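You operate a simulated robot arm through the tools that you are given. There is no shell and no other tool. Be economical: measure what you need, move in short steps, check, and stop when the job is done.

You are at the controls of a simulated robot arm. One attempt, no reset.

TASK
Put things in order on the open side of the dining table. At the end: the green battery stands where the blue battery stood; the blue battery stands where the bolt wedge stood; the beige cedar block is on the rust game box (marked "DOMINOES"); the bolt wedge from the open side of the dining table stands on top of the black basin plug; whatever was shut is shut again. Leave all else as you found it, and nothing knocked over.

The check looks at the end state, three seconds after you hand in, the way a careful person would. Anything else that was tipped, shoved, dropped, spilled or broken makes it a failure.

THE ROBOT
A 6-joint arm with a two-finger parallel gripper, fixed in place. Base frame: the origin is at the foot of the arm, x ahead of it, y to its left, z up; the work surface is at about z = 0. Lengths are in cm, angles in rad, forces in N, time in s.
With the tool pointing down near the work surface it reaches from about 18 to 46 cm from the base axis. Its first joint turns from -1.222 to 1.222 rad. Payload 1.9 kg.
The TCP is the grasp point between the finger pads, 2.3 cm short of the fingertips. In the tool frame z runs along the fingers and y along their closing line. The gripper opens to 9.4 cm. The fingers are 3.8 cm wide and 1 cm thick; the gripper's body (5.4 by 9.6 cm) begins 3.9 cm behind the TCP.
Orientation is that of the tool frame in the base frame, as a unit quaternion [x, y, z, w]. With the fingers straight down and closing along the base's y, the tool's x points along the base's -x, its y along +y and its z along -z.

THE INTERFACE
- The arm moves only by the tool send_rows. Its arguments are lists of equal length, an entry for each row: "grip": the finger opening in m, from 0 to 0.094; "slide": the shift along the tool's x, y, z in units of 100 mm (1.0 is 100 mm), a list of three; "turn": the turn, a rotation vector about the tool's x, y, z in units of 45 degrees (1.0 is 45 degrees), a list of three. In form: {"grip": [grip, ...], "slide": [[dx, dy, dz], ...], "turn": [[ax, ay, az], ...]}. A call has 1 to 12 rows; each row is the pose to reach, as a shift and turn from the pose commanded when the call began, along the tool's axes at that moment. A call with a number of a shift or a turn outside -1 to 1 is refused whole. A row lasts 0.2 s, in which the tool goes at most 5 cm and 0.15 rad; a call with a longer step from one row to the next is refused whole, and so is a gripper value outside its range. Where a pose cannot be reached the arm comes as near as it can. A force on the tool above 40 N (or 10 N above the force at the start of the call, whichever is more), or a blocked arm, ends the call early, and 0.2 s more pass. Each finger travels about 10.8 cm/s and halts on what it meets, pressing with about 45 N; the grip force reading is that of the motor and also rises with nothing between the fingers. The clock runs only during rows and for 0.2 s after the last one: add rows that repeat a pose to give the fingers time. The reply holds the time, the measured pose of the TCP, the force on the tool along the base axes, the opening and the grip force, in the units named above and with some noise, with the torque about the TCP (base axes, N m) and any sound that the robot's microphone picked up.
- Cameras (640 x 400 px; columns grow to the right, rows downward): "scene" is fixed at [6.42, 31.11, 44.35]; the picture's right is [-0.69, -0.72, 0.00], its down [-0.33, 0.32, -0.89] and it looks along [0.64, -0.62, -0.46] (base axes); focal length 308 px, centre (320, 200). "wrist" rides on the gripper at [8.6, 1.6, -7.5] in the tool frame; the picture's right is [-0.18, 0.98, 0.00], its down [-0.58, -0.11, -0.81] and it looks along [-0.79, -0.15, 0.59] (tool axes); focal length 243 px, centre (320, 200). There is no depth. A picture from a camera that has moved, and an enlarged one, comes with that camera's place and axes in the base frame and with its lens. The place of the scene camera against the robot may be out by one fixed shift of up to 1.2 cm in any direction.
- grab_frame(camera): a new picture of that camera. The clock stands still meanwhile.
- close_up(camera, box): a new picture of the part [left, top, right, bottom] of that camera's present view, enlarged. The clock stands still meanwhile.
- finish_job(): hands the job in; it is judged then, once.

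Work in short steps. Places have to be worked out from the pictures, the camera data and where the tool is seen: move nearer, look again, correct. Check each grasp and each placing, and mend what went wrong. You have 120 turns and 76 pictures in all, those below and enlarged ones among them. Open the gripper and draw the arm clear of the work before you hand the job in, unless the task says otherwise; then end with one line.

The tools are called as name(argument=value, ...) on one line, values as JSON. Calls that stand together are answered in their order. send_rows: Moves the arm, as the interface text tells. Its arguments: {"type":"object","properties":{"grip":{"type":"array","items":{"type":"number"}},"slide":{"type":"array","items":{"type":"array","items":{"type":"number"}}},"turn":{"type":"array","items":{"type":"array","items":{"type":"number"}}}},"required":["grip","slide","turn"]} The other tools are called the same way: grab_frame (camera) takes a picture; close_up (camera, box) takes an enlarged picture of a part of a camera's view; finish_job () hands the job in.

At the start:

```text
time_s: 0.0
eef_pos: [32.56, -3.26, 30.89]
tcp_rot: [0.0, 1.0, 0.0, 0.001]
force: [-0.3, -0.7, -0.1]
wrist_torque: [-0.02, -0.01, -0.01]
opening: 9.38
grasp_force: 0.1
```

scene: 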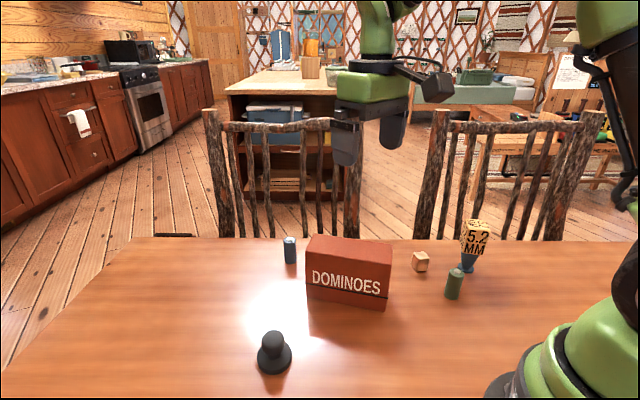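
wrist: 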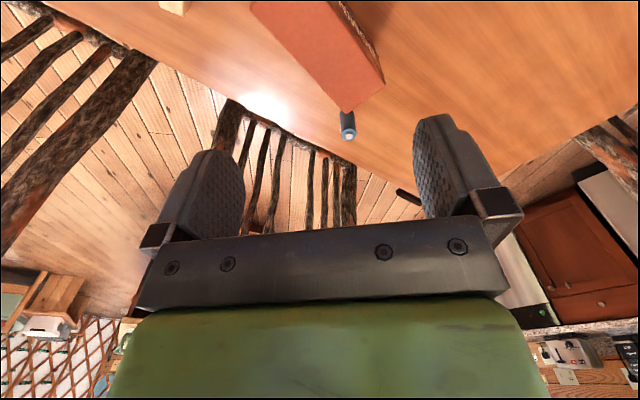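

I'll look closer at the objects on the table first.

close_up(camera="scene", box=[400, 210, 500, 310])

close_up(camera="scene", box=[240, 220, 400, 380])

```text
4.00 times, centred on (450, 260) of scene
camera zoom: at [6.42, 31.11, 44.35], right [-0.69, -0.72, 0.0], down [-0.33, 0.32, -0.89], along [0.64, -0.62, -0.46], focal length 1231 px, centre (-200, -40)
```

zoom: 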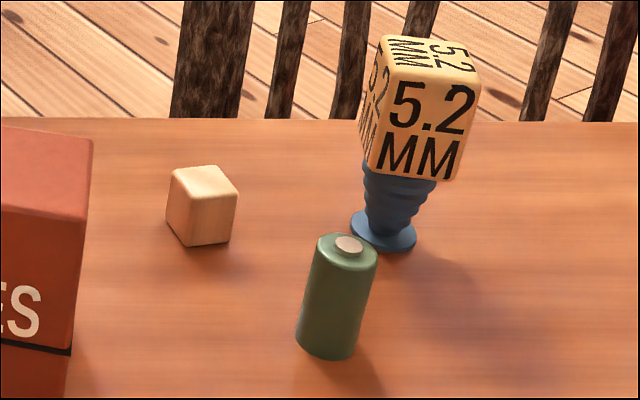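

```text
2.50 times, centred on (320, 300) of scene
camera zoom: at [6.42, 31.11, 44.35], right [-0.69, -0.72, 0.0], down [-0.33, 0.32, -0.89], along [0.64, -0.62, -0.46], focal length 770 px, centre (320, -50)
```

zoom: 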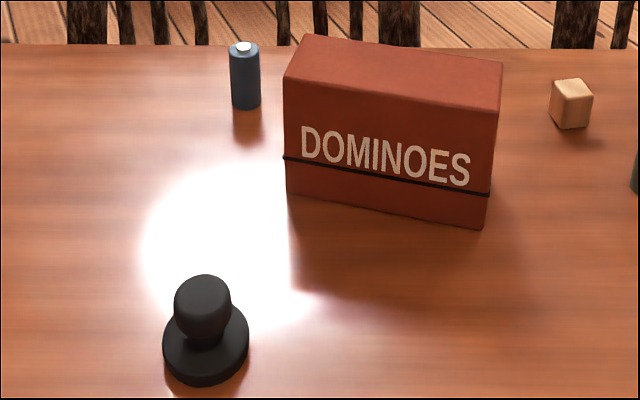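

The unnamed "5.2 MM" piece on a blue stem near (22, -29) must be the bolt wedge; plug near (34, 14), blue battery near (50.5, -2), box top at z≈10.8. I move towards the wedge side to look at it with the wrist camera.

send_rows(grip=[0.094, 0.094, 0.094, 0.094, 0.094, 0.094], slide=[[0.15, -0.15, 0.05], [0.3, -0.3, 0.1], [0.45, -0.45, 0.15], [0.6, -0.6, 0.2], [0.75, -0.75, 0.25], [0.9, -0.9, 0.3]], turn=[[0, 0, 0.167], [0, 0, 0.333], [0, 0, 0.5], [0, 0, 0.667], [0, 0, 0.833], [0, 0, 1]])

```text
time_s: 1.4
eef_pos: [23.52, -12.26, 27.81]
tcp_rot: [0.384, 0.923, 0.001, 0.0]
force: [0.3, 0.0, -0.2]
wrist_torque: [0.01, -0.02, 0.0]
opening: 9.38
grasp_force: 0.0
```

Turned as intended; now a wrist picture.

grab_frame(camera="wrist")

```text
71 pictures are left
camera wrist: at [18.58, -4.84, 35.22], right [0.83, 0.56, 0.0], down [0.33, -0.49, 0.81], along [0.45, -0.67, -0.59], focal length 243 px, centre (320, 200)
```

wrist: 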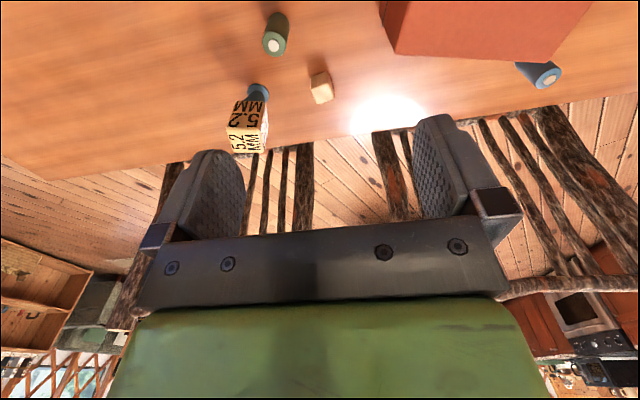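

close_up(camera="wrist", box=[210, 60, 350, 160])

```text
4.00 times, centred on (280, 110) of wrist
camera zoom: at [18.58, -4.84, 35.22], right [0.83, 0.56, 0.0], down [0.33, -0.49, 0.81], along [0.45, -0.67, -0.59], focal length 970 px, centre (480, 560)
```

zoom: 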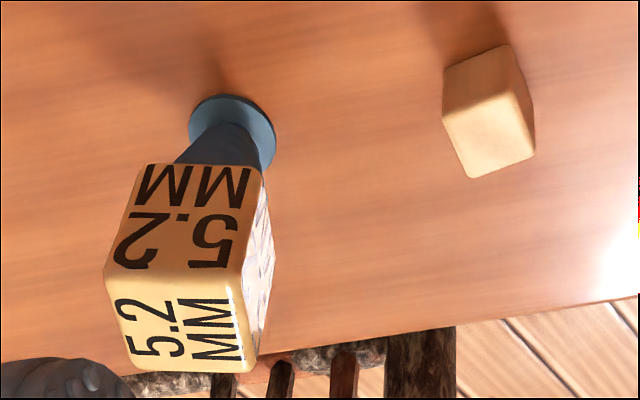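

The wedge is a tan block (~4 cm, top z≈11.2) on a blue stem with a disc, centred near (22.1, -26.9), edges at about 32°. I move part way with yaw aligned to the block.

send_rows(grip=[0.094, 0.094, 0.094], slide=[[-0.2, -0.24, 0.17], [-0.4, -0.48, 0.34], [-0.6, -0.72, 0.5]], turn=[[0, 0, 0.1], [0, 0, 0.2], [0, 0, 0.29]])

grab_frame(camera="wrist")

```text
time_s: 2.2
eef_pos: [22.63, -21.69, 22.79]
tcp_rot: [0.486, 0.874, 0.001, 0.001]
force: [-0.2, 0.5, 0.1]
wrist_torque: [0.03, 0.01, 0.0]
opening: 9.39
grasp_force: 0.1
```

```text
69 pictures are left
camera wrist: at [19.48, -13.39, 30.1], right [0.93, 0.36, 0.0], down [0.21, -0.55, 0.81], along [0.29, -0.75, -0.59], focal length 243 px, centre (320, 200)
```

wrist: 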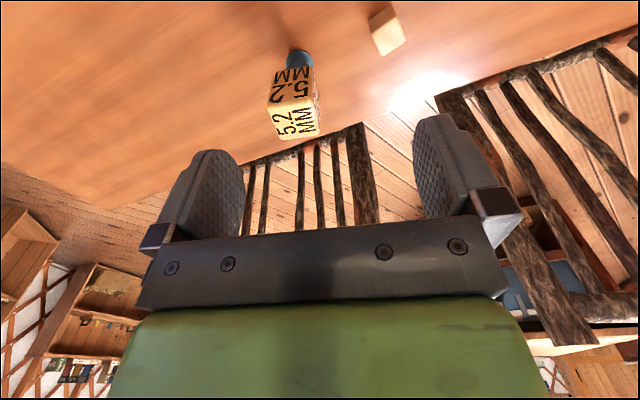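

close_up(camera="wrist", box=[230, 40, 390, 140])

```text
4.00 times, centred on (310, 90) of wrist
camera zoom: at [19.48, -13.39, 30.1], right [0.93, 0.36, 0.0], down [0.21, -0.55, 0.81], along [0.29, -0.75, -0.59], focal length 970 px, centre (360, 640)
```

zoom: 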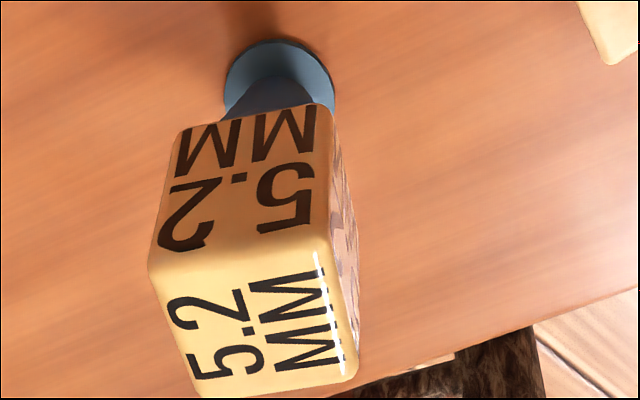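

Refined: wedge centre (22.2, -26.8), edges at 30°. I move over it at z≈17, check, then descend.

send_rows(grip=[0.094, 0.094, 0.094], slide=[[-0.2, -0.15, 0.1], [-0.41, -0.306, 0.3], [-0.41, -0.306, 0.58]], turn=[[0, 0, 0.02], [0, 0, 0.04], [0, 0, 0.04]])

grab_frame(camera="wrist")

```text
time_s: 3.0
eef_pos: [22.38, -26.76, 16.94]
tcp_rot: [0.499, 0.866, 0.001, 0.0]
force: [-0.6, -0.8, 0.0]
wrist_torque: [-0.02, -0.01, 0.0]
opening: 9.41
grasp_force: 0.0
```

```text
67 pictures are left
camera wrist: at [19.36, -18.41, 24.33], right [0.94, 0.33, 0.0], down [0.2, -0.56, 0.81], along [0.27, -0.76, -0.59], focal length 243 px, centre (320, 200)
```

wrist: 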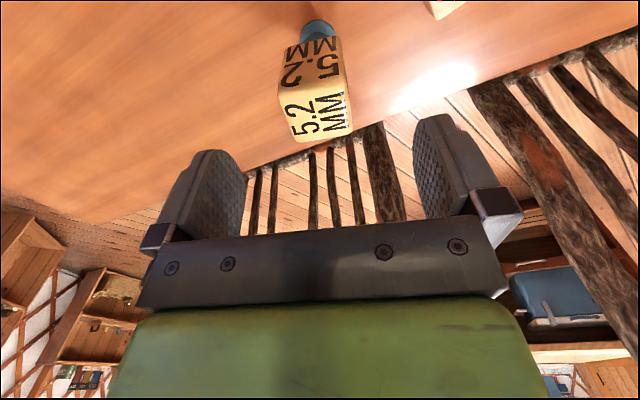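

Aligned over the block. Descending to z≈8.6 with fingers open.

send_rows(grip=[0.094, 0.094, 0.094, 0.094, 0.094], slide=[[0.01, 0.0, 0.2], [0.01, 0.0, 0.4], [0.01, 0.0, 0.6], [0.01, 0.0, 0.75], [0.01, 0.0, 0.83]], turn=[[0, 0, 0], [0, 0, 0], [0, 0, 0], [0, 0, 0], [0, 0, 0]])

grab_frame(camera="wrist")

close_up(camera="scene", box=[390, 180, 550, 280])

```text
time_s: 4.2
eef_pos: [22.31, -26.67, 8.67]
tcp_rot: [0.499, 0.867, 0.001, 0.0]
force: [-0.6, 0.3, -0.6]
wrist_torque: [0.0, 0.0, -0.01]
opening: 9.37
grasp_force: 0.2
```

```text
66 pictures are left
camera wrist: at [19.3, -18.22, 16.09], right [0.94, 0.33, 0.0], down [0.2, -0.56, 0.81], along [0.27, -0.76, -0.59], focal length 243 px, centre (320, 200)
```

wrist: 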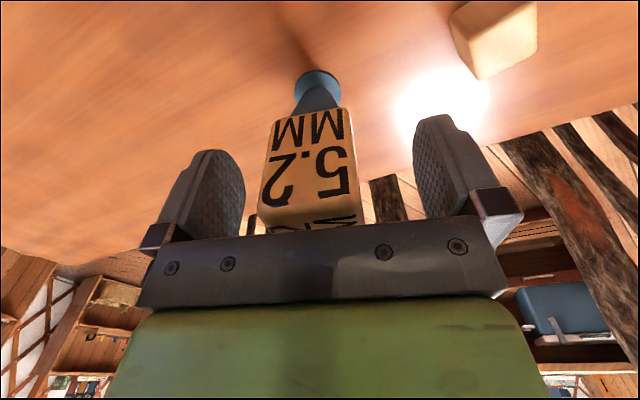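

```text
4.00 times, centred on (470, 230) of scene
camera zoom: at [6.42, 31.11, 44.35], right [-0.69, -0.72, 0.0], down [-0.33, 0.32, -0.89], along [0.64, -0.62, -0.46], focal length 1231 px, centre (-280, 80)
```

zoom: 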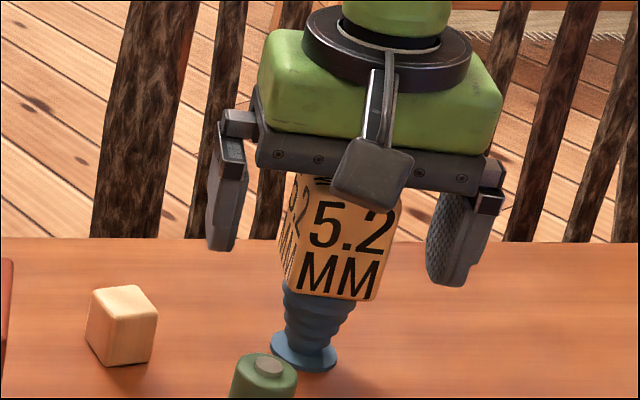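

The block sits centred between the pads. Closing, with hold rows.

send_rows(grip=[0.06, 0.03, 0.03, 0.03], slide=[[0, 0, 0], [0, 0, 0], [0, 0, 0], [0, 0, 0]], turn=[[0, 0, 0], [0, 0, 0], [0, 0, 0], [0, 0, 0]])

```text
time_s: 5.2
eef_pos: [22.15, -26.65, 8.62]
tcp_rot: [0.498, 0.867, 0.001, 0.001]
force: [-1.3, -1.0, 0.0]
wrist_torque: [-0.05, 0.08, 0.0]
opening: 4.16
grasp_force: 45.2
```

Gripped at 4.16 cm. Lifting 10 cm.

send_rows(grip=[0.03, 0.03, 0.03, 0.03], slide=[[0, 0, -0.1], [0, 0, -0.4], [0, 0, -0.7], [0, 0, -1.0]], turn=[[0, 0, 0], [0, 0, 0], [0, 0, 0], [0, 0, 0]])

grab_frame(camera="scene")

```text
time_s: 6.2
eef_pos: [22.08, -26.65, 18.7]
tcp_rot: [0.5, 0.866, 0.001, 0.0]
force: [-0.6, -0.9, -1.8]
wrist_torque: [0.03, 0.0, 0.0]
opening: 4.21
grasp_force: 45.4
```

```text
64 pictures are left
```

scene: 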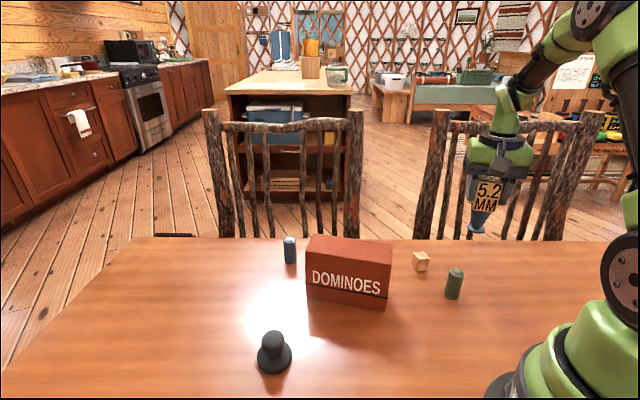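

The whole piece is held (≈1.5 N). Carrying it high towards the plug side, above the box.

send_rows(grip=[0.03, 0.03, 0.03, 0.03, 0.03, 0.03], slide=[[0.1, 0.1, -0.2], [0.25, 0.25, -0.4], [0.4, 0.4, -0.6], [0.56, 0.56, -0.6], [0.73, 0.73, -0.6], [0.9, 0.9, -0.6]], turn=[[0, 0, -0.167], [0, 0, -0.333], [0, 0, -0.5], [0, 0, -0.667], [0, 0, -0.833], [0, 0, -1]])

send_rows(grip=[0.03, 0.03, 0.03, 0.03, 0.03, 0.03], slide=[[-0.05, 0.167, 0], [-0.1, 0.333, 0], [-0.15, 0.5, 0], [-0.2, 0.667, 0], [-0.25, 0.833, 0], [-0.3, 1.0, 0]], turn=[[0, 0, -0.167], [0, 0, -0.333], [0, 0, -0.5], [0, 0, -0.667], [0, 0, -0.833], [0, 0, -1]])

send_rows(grip=[0.03, 0.03, 0.03, 0.03], slide=[[-0.08, 0.22, 0], [-0.17, 0.45, 0], [-0.26, 0.67, 0], [-0.35, 0.9, 0]], turn=[[0, 0, 0], [0, 0, 0], [0, 0, 0], [0, 0, 0]])

grab_frame(camera="wrist")

```text
time_s: 7.6
eef_pos: [25.39, -14.28, 24.74]
tcp_rot: [0.129, 0.992, 0.0, 0.0]
force: [0.4, 0.4, -0.6]
wrist_torque: [-0.02, 0.03, -0.04]
opening: 4.48
grasp_force: 0.1
```

```text
time_s: 9.0
eef_pos: [30.79, -5.47, 24.79]
tcp_rot: [-0.26, 0.965, -0.001, 0.001]
force: [-0.5, -0.3, -0.2]
wrist_torque: [0.03, -0.02, 0.03]
opening: 2.99
grasp_force: 0.0
```

```text
time_s: 10.0
eef_pos: [29.45, 4.27, 24.71]
tcp_rot: [-0.26, 0.966, 0.0, 0.0]
force: [0.0, 1.1, 1.1]
wrist_torque: [-0.01, 0.0, 0.01]
opening: 3.0
grasp_force: 0.1
```

```text
63 pictures are left
camera wrist: at [21.15, 1.38, 32.08], right [-0.33, 0.94, 0.0], down [0.56, 0.2, 0.81], along [0.76, 0.27, -0.59], focal length 243 px, centre (320, 200)
```

wrist: 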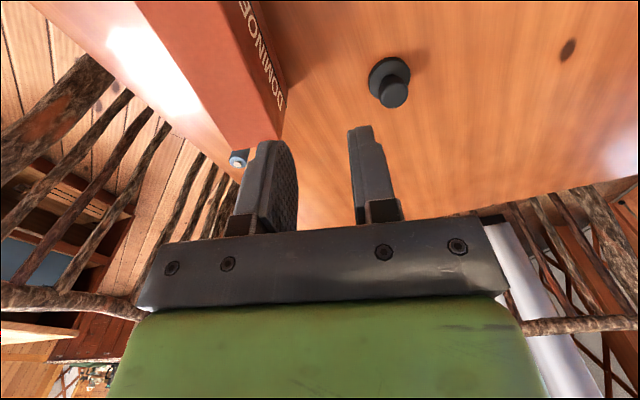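

The wedge slipped out on the way. I look for it.

grab_frame(camera="scene")

```text
62 pictures are left
```

scene: 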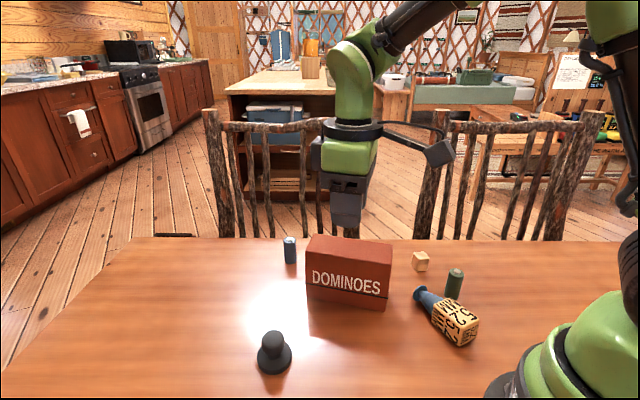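

It lies on the table next to the green battery. Closer look at both.

close_up(camera="scene", box=[390, 240, 550, 340])

```text
4.00 times, centred on (470, 290) of scene
camera zoom: at [6.42, 31.11, 44.35], right [-0.69, -0.72, 0.0], down [-0.33, 0.32, -0.89], along [0.64, -0.62, -0.46], focal length 1231 px, centre (-280, -160)
```

zoom: 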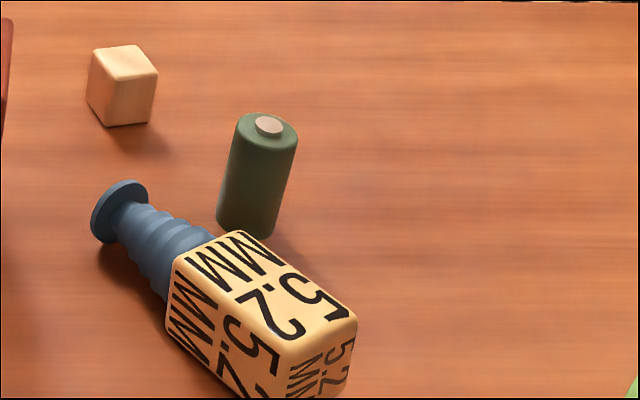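

Nothing else moved; the wedge lies with its head near (16, -10) and disc outward near (24.5, -12). Plan: pick it top-down with the gripper turned (camera outward), turn it around, lay it farther out, then re-grasp tilted to stand it up. First I rotate the tool and move back over.

send_rows(grip=[0.094, 0.094, 0.094, 0.094, 0.094, 0.094], slide=[[0.11, -0.07, 0], [0.22, -0.14, 0], [0.33, -0.21, 0], [0.43, -0.29, 0], [0.54, -0.36, 0], [0.65, -0.43, 0]], turn=[[0, 0, 0.167], [0, 0, 0.333], [0, 0, 0.5], [0, 0, 0.667], [0, 0, 0.833], [0, 0, 1]])

send_rows(grip=[0.094, 0.094, 0.094, 0.094, 0.094, 0.094], slide=[[0.03, -0.13, 0], [0.05, -0.26, 0], [0.08, -0.38, 0], [0.1, -0.51, 0], [0.13, -0.64, 0], [0.157, -0.767, 0]], turn=[[0, 0, 0.167], [0, 0, 0.333], [0, 0, 0.5], [0, 0, 0.667], [0, 0, 0.833], [0, 0, 1]])

send_rows(grip=[0.094, 0.094, 0.094, 0.094, 0.094, 0.094], slide=[[0, 0, 0], [0, 0, 0], [0, 0, 0], [0, 0, 0], [0, 0, 0], [0, 0, 0]], turn=[[0, 0, 0.167], [0, 0, 0.333], [0, 0, 0.5], [0, 0, 0.667], [0, 0, 0.833], [0, 0, 1]])

send_rows(grip=[0.094, 0.094, 0.094, 0.094, 0.094, 0.094], slide=[[0, 0, 0], [0, 0, 0], [0, 0, 0], [0, 0, 0], [0, 0, 0], [0, 0, 0]], turn=[[0, 0, 0.167], [0, 0, 0.333], [0, 0, 0.5], [0, 0, 0.667], [0, 0, 0.833], [0, 0, 1]])

send_rows(grip=[0.094, 0.094, 0.094, 0.094, 0.094, 0.094], slide=[[0, 0, 0], [0, 0, 0], [0, 0, 0], [0, 0, 0], [0, 0, 0], [0, 0, 0]], turn=[[0, 0, 0.158], [0, 0, 0.316], [0, 0, 0.473], [0, 0, 0.631], [0, 0, 0.789], [0, 0, 0.947]])

grab_frame(camera="wrist")

```text
time_s: 11.4
eef_pos: [26.01, -3.08, 24.71]
tcp_rot: [0.131, 0.991, 0.0, 0.001]
force: [-0.8, 0.0, 0.0]
wrist_torque: [0.02, -0.05, 0.0]
opening: 9.39
grasp_force: 0.0
```

```text
time_s: 12.8
eef_pos: [22.29, -9.88, 24.81]
tcp_rot: [0.5, 0.866, 0.001, 0.001]
force: [0.6, -0.2, -0.3]
wrist_torque: [0.0, -0.01, -0.02]
opening: 9.38
grasp_force: 0.1
```

```text
time_s: 14.2
eef_pos: [22.54, -9.87, 24.81]
tcp_rot: [0.793, 0.609, 0.001, 0.001]
force: [-1.1, 0.0, -0.2]
wrist_torque: [0.01, 0.0, 0.01]
opening: 9.38
grasp_force: 0.1
```

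```text
time_s: 15.6
eef_pos: [22.45, -9.96, 24.75]
tcp_rot: [0.966, 0.259, 0.001, -0.001]
force: [-0.3, 1.1, -1.0]
wrist_torque: [0.02, 0.01, -0.04]
opening: 9.41
grasp_force: 0.0
```

```text
time_s: 17.0
eef_pos: [22.49, -9.78, 24.69]
tcp_rot: [0.994, -0.111, 0.001, -0.001]
force: [0.0, 0.0, 0.0]
wrist_torque: [0.0, -0.01, -0.01]
opening: 9.39
grasp_force: 0.0
```

```text
60 pictures are left
camera wrist: at [30.48, -13.18, 32.13], right [-0.39, -0.92, 0.0], down [-0.54, 0.23, 0.81], along [-0.74, 0.32, -0.59], focal length 243 px, centre (320, 200)
```

wrist: 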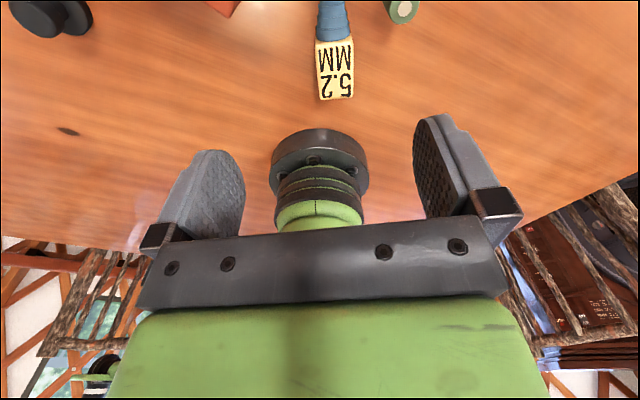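

The flip works. Close-up of the lying wedge.

close_up(camera="wrist", box=[260, 0, 420, 100])

```text
4.00 times, centred on (340, 50) of wrist
camera zoom: at [30.48, -13.18, 32.13], right [-0.39, -0.92, 0.0], down [-0.54, 0.23, 0.81], along [-0.74, 0.32, -0.59], focal length 970 px, centre (240, 800)
```

zoom: 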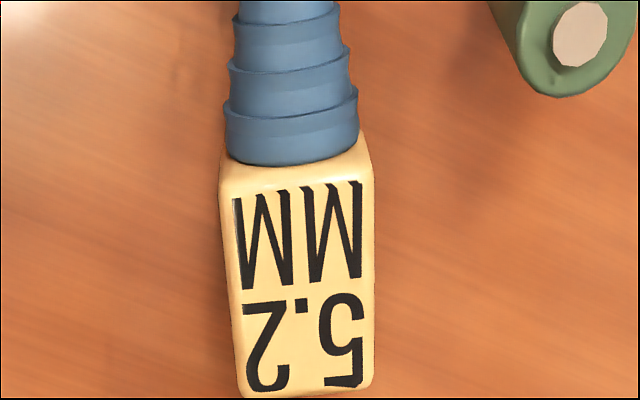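

Block top face centre ≈ (17.1, -9.2), ~6 cm long, axis at 163°. I'll grip at (18.2, -9.5), yaw corrected 4°, fingers at 6.5 cm to stay off the green battery at (20.9, -17.1).

send_rows(grip=[0.065, 0.065, 0.065, 0.065, 0.065], slide=[[-0.1, 0.017, 0.2], [-0.2, 0.034, 0.4], [-0.3, 0.05, 0.6], [-0.425, 0.068, 0.8], [-0.425, 0.068, 1.0]], turn=[[0, 0, 0.02], [0, 0, 0.04], [0, 0, 0.06], [0, 0, 0.087], [0, 0, 0.087]])

grab_frame(camera="wrist")

```text
time_s: 18.2
eef_pos: [18.06, -9.61, 14.62]
tcp_rot: [0.99, -0.144, 0.001, 0.0]
force: [-0.5, 0.7, -0.3]
wrist_torque: [-0.02, 0.01, -0.02]
opening: 6.49
grasp_force: 0.0
```

```text
58 pictures are left
camera wrist: at [25.95, -13.43, 22.08], right [-0.46, -0.89, 0.0], down [-0.53, 0.27, 0.81], along [-0.72, 0.37, -0.59], focal length 243 px, centre (320, 200)
```

wrist: 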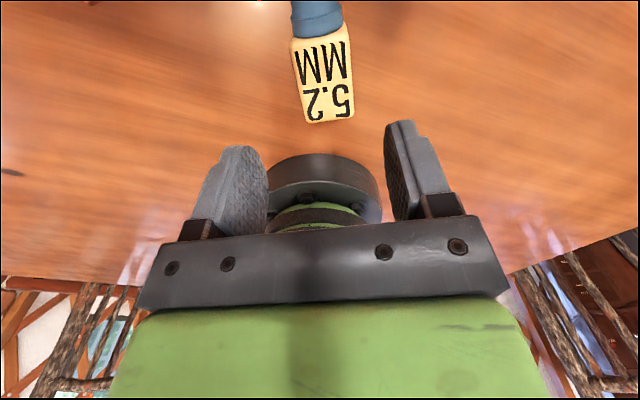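

Centred and aligned. Descending to z≈2.8.

send_rows(grip=[0.065, 0.065, 0.065, 0.065], slide=[[0, 0, 0.25], [0, 0, 0.5], [0, 0, 0.7], [0, 0, 0.85]], turn=[[0, 0, 0], [0, 0, 0], [0, 0, 0], [0, 0, 0]])

send_rows(grip=[0.065, 0.065, 0.065, 0.065], slide=[[0, 0, 0.1], [0, 0, 0.2], [0, 0, 0.3], [0, 0, 0.33]], turn=[[0, 0, 0], [0, 0, 0], [0, 0, 0], [0, 0, 0]])

send_rows(grip=[0.045, 0.035, 0.03, 0.03, 0.03], slide=[[0, 0, 0], [0, 0, 0], [0, 0, 0], [0, 0, 0], [0, 0, 0]], turn=[[0, 0, 0], [0, 0, 0], [0, 0, 0], [0, 0, 0], [0, 0, 0]])

```text
time_s: 19.2
eef_pos: [18.19, -9.71, 6.27]
tcp_rot: [0.99, -0.144, 0.0, 0.0]
force: [-0.3, -0.3, 0.5]
wrist_torque: [0.0, 0.01, 0.0]
opening: 6.49
grasp_force: 0.1
```

```text
time_s: 20.2
eef_pos: [18.14, -9.6, 2.89]
tcp_rot: [0.99, -0.143, 0.001, 0.0]
force: [-0.5, -0.8, 0.7]
wrist_torque: [-0.01, 0.01, 0.0]
opening: 6.49
grasp_force: 0.1
```

```text
time_s: 21.4
eef_pos: [18.1, -9.76, 3.01]
tcp_rot: [0.99, -0.142, 0.001, 0.0]
force: [0.2, -0.1, 0.2]
wrist_torque: [-0.01, -0.02, 0.01]
opening: 4.16
grasp_force: 45.3
```

Gripped at 4.16. Lifting slowly and checking the grip for creep.

send_rows(grip=[0.03, 0.03, 0.03, 0.03, 0.03, 0.03, 0.03, 0.03], slide=[[0, 0, -0.07], [0, 0, -0.15], [0, 0, -0.25], [0, 0, -0.35], [0, 0, -0.45], [0, 0, -0.55], [0, 0, -0.65], [0, 0, -0.65]], turn=[[0, 0, 0], [0, 0, 0], [0, 0, 0], [0, 0, 0], [0, 0, 0], [0, 0, 0], [0, 0, 0], [0, 0, 0]])

close_up(camera="scene", box=[390, 180, 630, 330])

```text
time_s: 23.2
eef_pos: [17.98, -9.6, 9.45]
tcp_rot: [0.99, -0.143, 0.0, 0.0]
force: [-0.3, -0.1, -1.8]
wrist_torque: [0.02, 0.06, 0.02]
opening: 4.16
grasp_force: 45.3
```

```text
2.67 times, centred on (510, 255) of scene
camera zoom: at [6.42, 31.11, 44.35], right [-0.69, -0.72, 0.0], down [-0.33, 0.32, -0.89], along [0.64, -0.62, -0.46], focal length 821 px, centre (-187, 53)
```

zoom: 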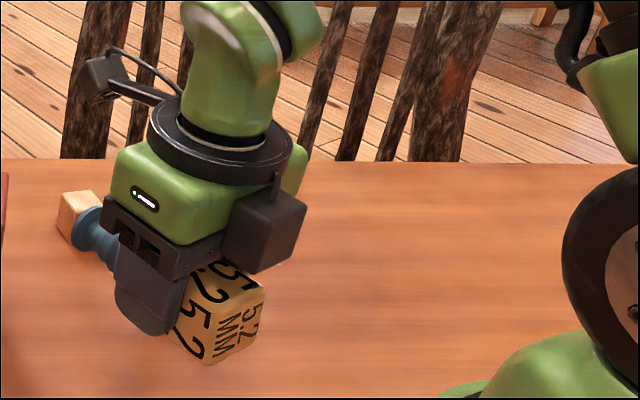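

Held steadily (COM a few cm toward the disc). Now I carry it gently, turning it around, checking the grip on the way.

send_rows(grip=[0.03, 0.03, 0.03, 0.03, 0.03, 0.03, 0.03, 0.03, 0.03, 0.03, 0.03], slide=[[0, 0, -0.08], [0, 0, -0.18], [0, 0, -0.28], [0.05, -0.05, -0.38], [0.1, -0.1, -0.48], [0.15, -0.16, -0.58], [0.21, -0.22, -0.65], [0.26, -0.28, -0.7], [0.31, -0.34, -0.7], [0.36, -0.4, -0.7], [0.395, -0.43, -0.7]], turn=[[0, 0, -0.05], [0, 0, -0.14], [0, 0, -0.23], [0, 0, -0.33], [0, 0, -0.43], [0, 0, -0.53], [0, 0, -0.63], [0, 0, -0.73], [0, 0, -0.82], [0, 0, -0.9], [0, 0, -0.94]])

```text
time_s: 25.6
eef_pos: [23.08, -6.63, 16.54]
tcp_rot: [0.974, 0.226, 0.001, 0.0]
force: [-1.5, 0.2, -2.3]
wrist_torque: [-0.04, 0.07, -0.02]
opening: 4.15
grasp_force: 45.3
```

Grip steady at 4.15. Continuing the turn in the same gentle manner.

send_rows(grip=[0.03, 0.03, 0.03, 0.03, 0.03, 0.03, 0.03, 0.03, 0.03, 0.03, 0.03], slide=[[0.01, -0.02, 0], [0.03, -0.06, 0], [0.05, -0.1, 0], [0.07, -0.14, 0], [0.1, -0.18, 0], [0.12, -0.22, 0], [0.14, -0.26, 0], [0.16, -0.3, 0], [0.18, -0.34, 0], [0.2, -0.38, 0], [0.213, -0.397, 0]], turn=[[0, 0, -0.05], [0, 0, -0.14], [0, 0, -0.23], [0, 0, -0.33], [0, 0, -0.43], [0, 0, -0.53], [0, 0, -0.63], [0, 0, -0.73], [0, 0, -0.82], [0, 0, -0.9], [0, 0, -0.94]])

send_rows(grip=[0.03, 0.03, 0.03, 0.03, 0.03, 0.03, 0.03, 0.03, 0.03, 0.03, 0.03], slide=[[0.02, -0.01, 0], [0.05, -0.02, 0], [0.09, -0.035, 0], [0.13, -0.05, 0], [0.17, -0.07, 0], [0.21, -0.085, 0], [0.25, -0.1, 0], [0.29, -0.115, 0], [0.33, -0.13, 0], [0.36, -0.145, 0], [0.37, -0.15, 0]], turn=[[0, 0, -0.05], [0, 0, -0.14], [0, 0, -0.23], [0, 0, -0.33], [0, 0, -0.43], [0, 0, -0.53], [0, 0, -0.63], [0, 0, -0.73], [0, 0, -0.82], [0, 0, -0.9], [0, 0, -0.94]])

send_rows(grip=[0.03, 0.03, 0.03, 0.03, 0.03, 0.03, 0.03, 0.03, 0.03, 0.03, 0.03], slide=[[0.02, 0.01, 0], [0.05, 0.02, 0], [0.09, 0.035, 0], [0.13, 0.05, 0], [0.17, 0.065, 0], [0.21, 0.08, 0], [0.25, 0.095, 0], [0.29, 0.11, 0], [0.33, 0.125, 0], [0.36, 0.135, 0], [0.375, 0.139, 0]], turn=[[0, 0, -0.05], [0, 0, -0.14], [0, 0, -0.23], [0, 0, -0.33], [0, 0, -0.43], [0, 0, -0.53], [0, 0, -0.63], [0, 0, -0.73], [0, 0, -0.82], [0, 0, -0.9], [0, 0, -0.94]])

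send_rows(grip=[0.03, 0.03, 0.03, 0.03, 0.03, 0.03, 0.03, 0.03, 0.03, 0.03, 0.03], slide=[[0, 0, 0], [0, 0, 0], [0, 0, 0], [0, 0, 0], [0, 0, 0], [0, 0, 0], [0, 0, 0], [0, 0, 0], [0, 0, 0], [0, 0, 0], [0, 0, 0]], turn=[[0, 0, -0.05], [0, 0, -0.14], [0, 0, -0.23], [0, 0, -0.33], [0, 0, -0.43], [0, 0, -0.53], [0, 0, -0.63], [0, 0, -0.73], [0, 0, -0.82], [0, 0, -0.89], [0, 0, -0.92]])

grab_frame(camera="scene")

```text
time_s: 28.0
eef_pos: [23.39, -2.22, 16.5]
tcp_rot: [0.827, 0.562, 0.001, -0.001]
force: [-0.5, 0.0, -2.2]
wrist_torque: [-0.03, 0.02, 0.01]
opening: 4.17
grasp_force: 45.1
```

```text
time_s: 30.4
eef_pos: [23.3, 1.93, 16.4]
tcp_rot: [0.569, 0.822, -0.001, 0.0]
force: [0.6, -0.2, -2.3]
wrist_torque: [-0.04, -0.02, -0.01]
opening: 4.2
grasp_force: 44.9
```

```text
time_s: 32.8
eef_pos: [23.38, 5.85, 16.51]
tcp_rot: [0.234, 0.972, 0.001, 0.0]
force: [-0.4, -0.4, -2.7]
wrist_torque: [-0.06, -0.04, -0.04]
opening: 4.19
grasp_force: 44.8
```

```text
time_s: 35.2
eef_pos: [23.15, 5.88, 16.46]
tcp_rot: [-0.124, 0.992, 0.001, 0.001]
force: [0.2, 0.6, -1.8]
wrist_torque: [0.01, -0.04, 0.02]
opening: 4.15
grasp_force: 45.4
```

```text
56 pictures are left
```

scene: 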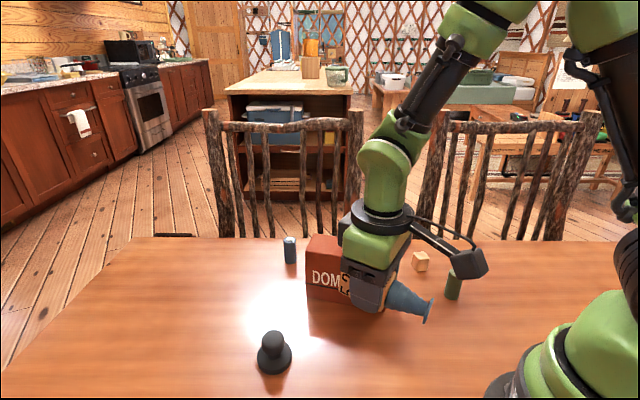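

Still held, disc pointing to the base. Checking the plug's knob shape closely before choosing the tilt.

close_up(camera="scene", box=[250, 325, 300, 380])

grab_frame(camera="wrist")

```text
7.27 times, centred on (275, 352) of scene
camera zoom: at [6.42, 31.11, 44.35], right [-0.69, -0.72, 0.0], down [-0.33, 0.32, -0.89], along [0.64, -0.62, -0.46], focal length 2239 px, centre (647, -909)
```

zoom: 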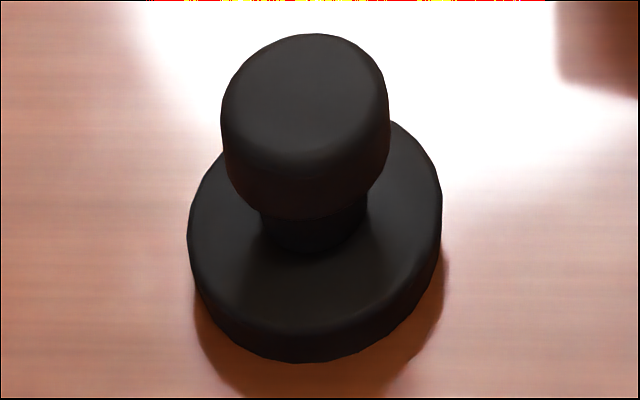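

```text
54 pictures are left
camera wrist: at [14.45, 5.41, 23.81], right [-0.06, 1.0, 0.0], down [0.59, 0.04, 0.81], along [0.81, 0.05, -0.59], focal length 243 px, centre (320, 200)
```

wrist: 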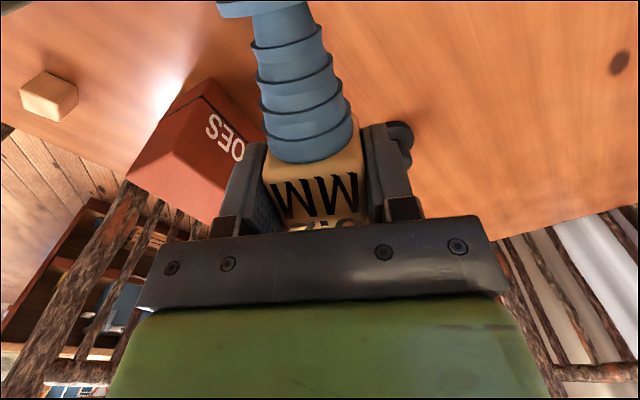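

The knob top is flat, ~3 cm across at z≈5. I move out towards the plug direction, then pitch the tool outward by 45° slowly to start standing the wedge up.

send_rows(grip=[0.03, 0.03, 0.03, 0.03, 0.03, 0.03, 0.03, 0.03, 0.03], slide=[[-0.04, 0.04, -0.03], [-0.11, 0.1, -0.08], [-0.18, 0.16, -0.13], [-0.26, 0.23, -0.18], [-0.34, 0.3, -0.23], [-0.42, 0.37, -0.28], [-0.5, 0.44, -0.32], [-0.56, 0.5, -0.35], [-0.579, 0.513, -0.35]], turn=[[0, 0, -0.02], [0, 0, -0.05], [0, 0, -0.08], [0, 0, -0.11], [0, 0, -0.14], [0, 0, -0.17], [0, 0, -0.2], [0, 0, -0.22], [0, 0, -0.22]])

send_rows(grip=[0.03, 0.03, 0.03, 0.03, 0.03, 0.03, 0.03, 0.03, 0.03, 0.03, 0.03], slide=[[0, 0, 0], [0, 0, 0], [0, 0, 0], [0, 0, 0], [0, 0, 0], [0, 0, 0], [0, 0, 0], [0, 0, 0], [0, 0, 0], [0, 0, 0], [0, 0, 0]], turn=[[0, -0.05, 0], [0, -0.14, 0], [0, -0.23, 0], [0, -0.33, 0], [0, -0.43, 0], [0, -0.53, 0], [0, -0.63, 0], [0, -0.73, 0], [0, -0.83, 0], [0, -0.93, 0], [0, -1, 0]])

grab_frame(camera="scene")

```text
time_s: 37.2
eef_pos: [27.69, 12.37, 19.91]
tcp_rot: [-0.208, 0.978, 0.0, 0.001]
force: [0.2, 0.3, -1.6]
wrist_torque: [0.04, -0.05, 0.01]
opening: 4.18
grasp_force: 45.1
```

```text
time_s: 39.6
eef_pos: [27.63, 12.17, 19.96]
tcp_rot: [-0.193, 0.903, 0.08, 0.375]
force: [-0.3, 0.3, -2.5]
wrist_torque: [0.03, 0.01, 0.0]
opening: 4.16
grasp_force: 44.8
```

```text
53 pictures are left
```

scene: 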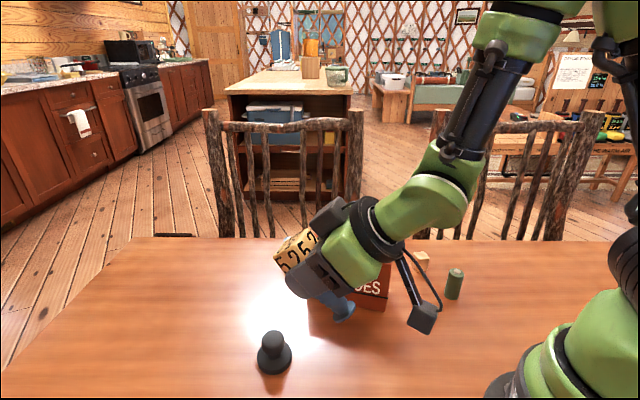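

45° reached with exact tracking. Pitching further, moving slightly outward.

send_rows(grip=[0.03, 0.03, 0.03, 0.03, 0.03, 0.03, 0.03, 0.03], slide=[[-0.02, 0, 0.02], [-0.05, 0, 0.05], [-0.08, 0, 0.08], [-0.11, 0, 0.11], [-0.15, 0, 0.15], [-0.18, 0, 0.18], [-0.21, 0, 0.21], [-0.21, 0, 0.21]], turn=[[0, -0.05, 0], [0, -0.14, 0], [0, -0.23, 0], [0, -0.33, 0], [0, -0.43, 0], [0, -0.52, 0], [0, -0.58, 0], [0, -0.6, 0]])

```text
time_s: 41.4
eef_pos: [31.22, 13.97, 19.83]
tcp_rot: [-0.168, 0.791, 0.122, 0.575]
force: [1.6, -0.2, -2.3]
wrist_torque: [-0.01, -0.03, -0.01]
opening: 4.2
grasp_force: 44.9
out of reach, approached as far as the arm can: row 2, 3, 4, 5, 6, 7, 8
```

Slight limit at this radius (72° reached). I go outward 3 cm while finishing to 90°.

send_rows(grip=[0.03, 0.03, 0.03, 0.03, 0.03, 0.03, 0.03, 0.03], slide=[[-0.02, 0, 0.06], [-0.05, 0, 0.15], [-0.08, 0, 0.24], [-0.093, 0, 0.285], [-0.093, 0, 0.285], [-0.093, 0, 0.285], [-0.093, 0, 0.285], [-0.093, 0, 0.285]], turn=[[0, 0, 0], [0, 0, 0], [0, -0.04, 0], [0, -0.1, 0], [0, -0.19, 0], [0, -0.28, 0], [0, -0.36, 0], [0, -0.4, 0]])

grab_frame(camera="scene")

```text
time_s: 43.2
eef_pos: [34.0, 15.24, 19.74]
tcp_rot: [-0.148, 0.691, 0.149, 0.692]
force: [0.9, -0.2, -1.9]
wrist_torque: [-0.05, -0.01, -0.02]
opening: 4.17
grasp_force: 44.9
```

```text
52 pictures are left
```

scene: 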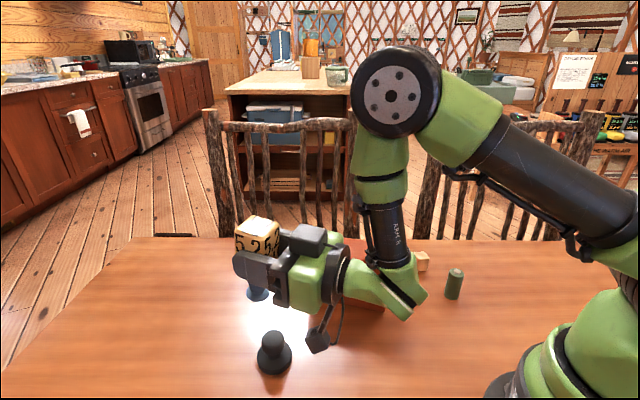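

Upright, tracked exactly at 90°. Close-up to check verticality and position over the plug.

close_up(camera="scene", box=[210, 200, 370, 300])

close_up(camera="scene", box=[210, 300, 370, 400])

grab_frame(camera="wrist")

```text
4.00 times, centred on (290, 250) of scene
camera zoom: at [6.42, 31.11, 44.35], right [-0.69, -0.72, 0.0], down [-0.33, 0.32, -0.89], along [0.64, -0.62, -0.46], focal length 1231 px, centre (440, 0)
```

zoom: 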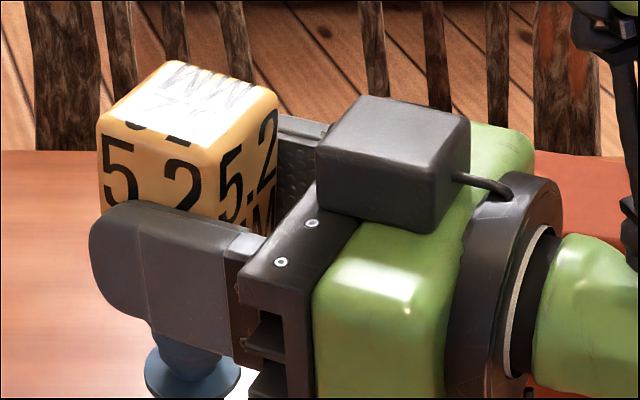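

```text
4.00 times, centred on (290, 350) of scene
camera zoom: at [6.42, 31.11, 44.35], right [-0.69, -0.72, 0.0], down [-0.33, 0.32, -0.89], along [0.64, -0.62, -0.46], focal length 1231 px, centre (440, -400)
```

zoom: 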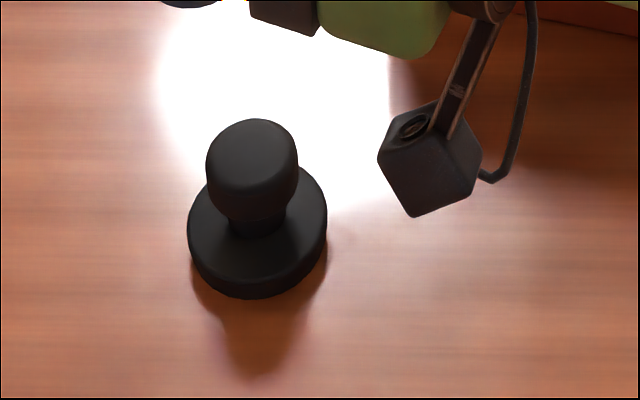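

```text
49 pictures are left
camera wrist: at [26.56, 13.73, 11.09], right [-0.4, 0.9, 0.18], down [-0.69, -0.43, 0.58], along [0.6, 0.11, 0.79], focal length 243 px, centre (320, 200)
```

wrist: 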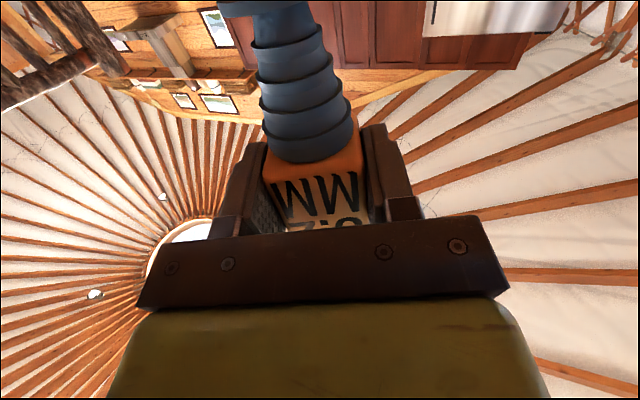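

Wedge leans ~4° (disc outward), and disc is ~1.5 cm too far out relative to the knob. I reduce pitch 4°, shift inward 1.5 cm, and lower 2 cm.

send_rows(grip=[0.03, 0.03, 0.03, 0.03, 0.03, 0.03], slide=[[0.03, 0.01, -0.03], [0.07, 0.02, -0.06], [0.11, 0.03, -0.09], [0.15, 0.04, -0.12], [0.19, 0.05, -0.15], [0.2, 0.05, -0.15]], turn=[[0, 0.02, 0], [0, 0.04, 0], [0, 0.06, 0], [0, 0.08, 0], [0, 0.09, 0], [0, 0.09, 0]])

close_up(camera="scene", box=[190, 240, 350, 390])

```text
time_s: 44.6
eef_pos: [32.46, 15.03, 17.7]
tcp_rot: [-0.153, 0.715, 0.143, 0.667]
force: [-0.1, 0.1, -1.9]
wrist_torque: [0.0, 0.02, 0.0]
opening: 4.17
grasp_force: 45.0
```

```text
2.67 times, centred on (270, 315) of scene
camera zoom: at [6.42, 31.11, 44.35], right [-0.69, -0.72, 0.0], down [-0.33, 0.32, -0.89], along [0.64, -0.62, -0.46], focal length 821 px, centre (453, -107)
```

zoom: 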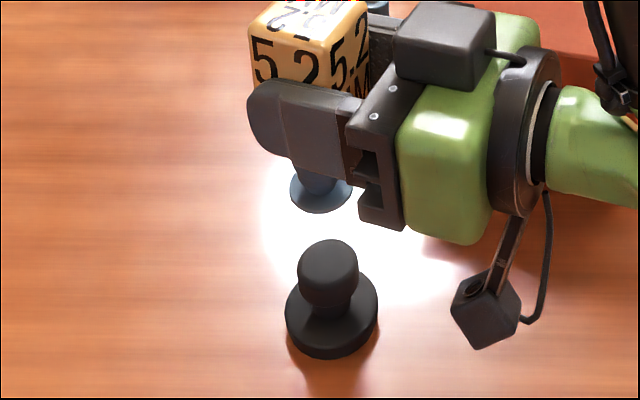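

Disc now projects right over the knob (both ≈ (33.7, 14.3) in the scene frame) and nearly vertical. Lowering 3 cm and checking again.

send_rows(grip=[0.03, 0.03, 0.03, 0.03, 0.03, 0.03], slide=[[0.06, 0, 0.005], [0.12, 0, 0.01], [0.18, 0, 0.015], [0.24, 0, 0.02], [0.3, 0, 0.02], [0.3, 0, 0.02]], turn=[[0, 0, 0], [0, 0, 0], [0, 0, 0], [0, 0, 0], [0, 0, 0], [0, 0, 0]])

close_up(camera="scene", box=[220, 280, 340, 380])

```text
time_s: 46.0
eef_pos: [32.52, 15.05, 14.76]
tcp_rot: [-0.153, 0.715, 0.142, 0.667]
force: [0.7, -0.3, -1.8]
wrist_torque: [0.03, 0.04, 0.03]
opening: 4.19
grasp_force: 45.4
```

```text
4.00 times, centred on (280, 330) of scene
camera zoom: at [6.42, 31.11, 44.35], right [-0.69, -0.72, 0.0], down [-0.33, 0.32, -0.89], along [0.64, -0.62, -0.46], focal length 1231 px, centre (480, -320)
```

zoom: 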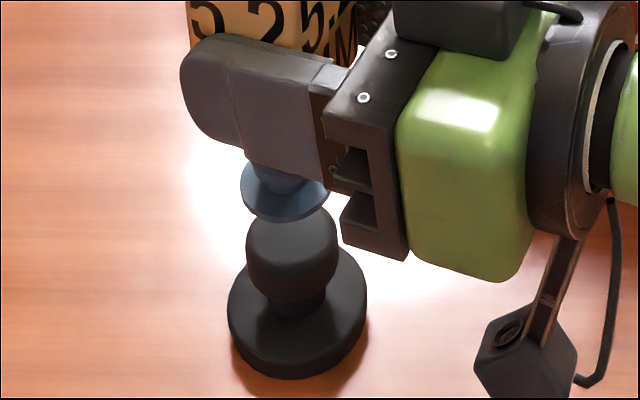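

Good alignment (disc (33.7,14.45) vs knob (33.7,14.3)). Lower 1.8 cm, then creep.

send_rows(grip=[0.03, 0.03, 0.03, 0.03, 0.03, 0.03], slide=[[0.04, 0, 0.003], [0.08, 0, 0.006], [0.12, 0, 0.009], [0.15, 0, 0.012], [0.18, 0, 0.013], [0.18, 0, 0.013]], turn=[[0, 0, 0], [0, 0, 0], [0, 0, 0], [0, 0, 0], [0, 0, 0], [0, 0, 0]])

close_up(camera="scene", box=[250, 310, 310, 380])

```text
time_s: 47.4
eef_pos: [32.53, 15.08, 12.85]
tcp_rot: [-0.153, 0.715, 0.143, 0.667]
force: [0.5, -0.1, -2.1]
wrist_torque: [-0.02, -0.02, 0.01]
opening: 4.16
grasp_force: 44.5
```

```text
5.71 times, centred on (280, 345) of scene
camera zoom: at [6.42, 31.11, 44.35], right [-0.69, -0.72, 0.0], down [-0.33, 0.32, -0.89], along [0.64, -0.62, -0.46], focal length 1759 px, centre (549, -629)
```

zoom: 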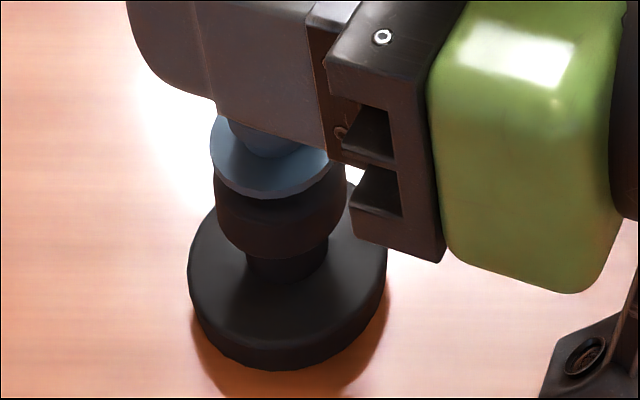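

Disc is ~0.2 cm left of the knob centre with ~0.55 cm gap. Shift slightly inward and creep down.

send_rows(grip=[0.03, 0.03, 0.03, 0.03], slide=[[0.01, -0.007, -0.018], [0.02, -0.007, -0.018], [0.03, -0.007, -0.017], [0.035, -0.007, -0.017]], turn=[[0, 0, 0], [0, 0, 0], [0, 0, 0], [0, 0, 0]])

send_rows(grip=[0.03, 0.03], slide=[[0.01, 0, 0], [0.015, 0, 0]], turn=[[0, 0, 0], [0, 0, 0]])

close_up(camera="scene", box=[250, 310, 310, 380])

```text
time_s: 48.4
eef_pos: [32.25, 14.91, 12.58]
tcp_rot: [-0.153, 0.715, 0.142, 0.667]
force: [0.4, -0.7, -2.4]
wrist_torque: [0.01, 0.04, 0.02]
opening: 4.18
grasp_force: 44.8
```

```text
time_s: 49.0
eef_pos: [32.28, 14.99, 12.43]
tcp_rot: [-0.153, 0.716, 0.142, 0.667]
force: [0.7, -0.2, -2.5]
wrist_torque: [0.0, 0.02, -0.01]
opening: 4.14
grasp_force: 44.8
```

```text
5.71 times, centred on (280, 345) of scene
camera zoom: at [6.42, 31.11, 44.35], right [-0.69, -0.72, 0.0], down [-0.33, 0.32, -0.89], along [0.64, -0.62, -0.46], focal length 1759 px, centre (549, -629)
```

zoom: 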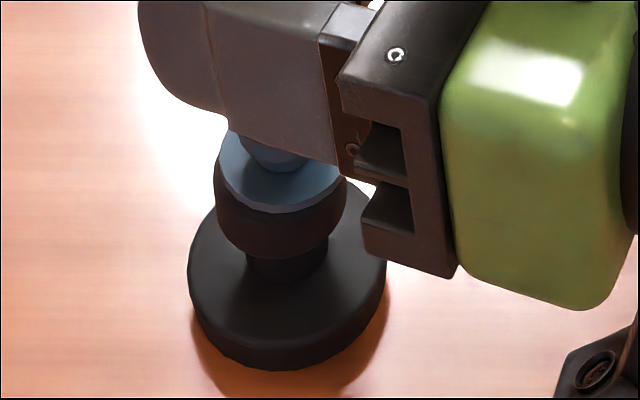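

Well centred; creeping down until the load comes off.

send_rows(grip=[0.03, 0.03], slide=[[0.008, 0, 0], [0.015, 0, 0]], turn=[[0, 0, 0], [0, 0, 0]])

send_rows(grip=[0.03, 0.03], slide=[[0.005, 0, 0], [0.01, 0, 0]], turn=[[0, 0, 0], [0, 0, 0]])

```text
time_s: 49.6
eef_pos: [32.35, 14.91, 12.34]
tcp_rot: [-0.153, 0.715, 0.143, 0.667]
force: [0.4, -0.1, -2.6]
wrist_torque: [-0.04, -0.02, -0.02]
opening: 4.13
grasp_force: 45.1
```

```text
time_s: 50.2
eef_pos: [32.44, 14.92, 12.28]
tcp_rot: [-0.153, 0.715, 0.142, 0.667]
force: [0.1, -0.2, -2.2]
wrist_torque: [-0.05, 0.01, 0.02]
opening: 4.16
grasp_force: 45.2
```

send_rows(grip=[0.03, 0.03], slide=[[0.005, 0, 0], [0.01, 0, 0]], turn=[[0, 0, 0], [0, 0, 0]])

close_up(camera="scene", box=[250, 310, 310, 380])

```text
time_s: 50.8
eef_pos: [32.32, 14.87, 12.1]
tcp_rot: [-0.152, 0.715, 0.142, 0.668]
force: [-0.2, -0.1, -1.9]
wrist_torque: [-0.01, 0.01, -0.02]
opening: 4.19
grasp_force: 45.0
```

```text
5.71 times, centred on (280, 345) of scene
camera zoom: at [6.42, 31.11, 44.35], right [-0.69, -0.72, 0.0], down [-0.33, 0.32, -0.89], along [0.64, -0.62, -0.46], focal length 1759 px, centre (549, -629)
```

zoom: 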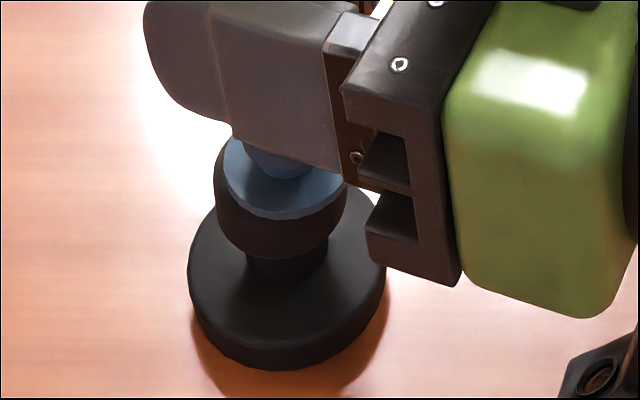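

Very near contact. Two more 1 mm steps with force checks.

send_rows(grip=[0.03, 0.03], slide=[[0.005, 0, 0.003], [0.01, 0, 0.006]], turn=[[0, 0, 0], [0, 0, 0]])

send_rows(grip=[0.03, 0.03], slide=[[0.005, 0, 0.0], [0.01, 0, 0.0]], turn=[[0, 0, 0], [0, 0, 0]])

```text
time_s: 51.4
eef_pos: [32.33, 14.85, 12.1]
tcp_rot: [-0.153, 0.715, 0.143, 0.667]
force: [0.0, 0.2, -1.5]
wrist_torque: [-0.01, 0.0, 0.0]
opening: 4.16
grasp_force: 45.2
```

```text
time_s: 52.0
eef_pos: [32.31, 14.99, 11.92]
tcp_rot: [-0.153, 0.715, 0.143, 0.667]
force: [-1.1, -0.6, -2.4]
wrist_torque: [0.03, 0.01, 0.0]
opening: 4.17
grasp_force: 45.5
```

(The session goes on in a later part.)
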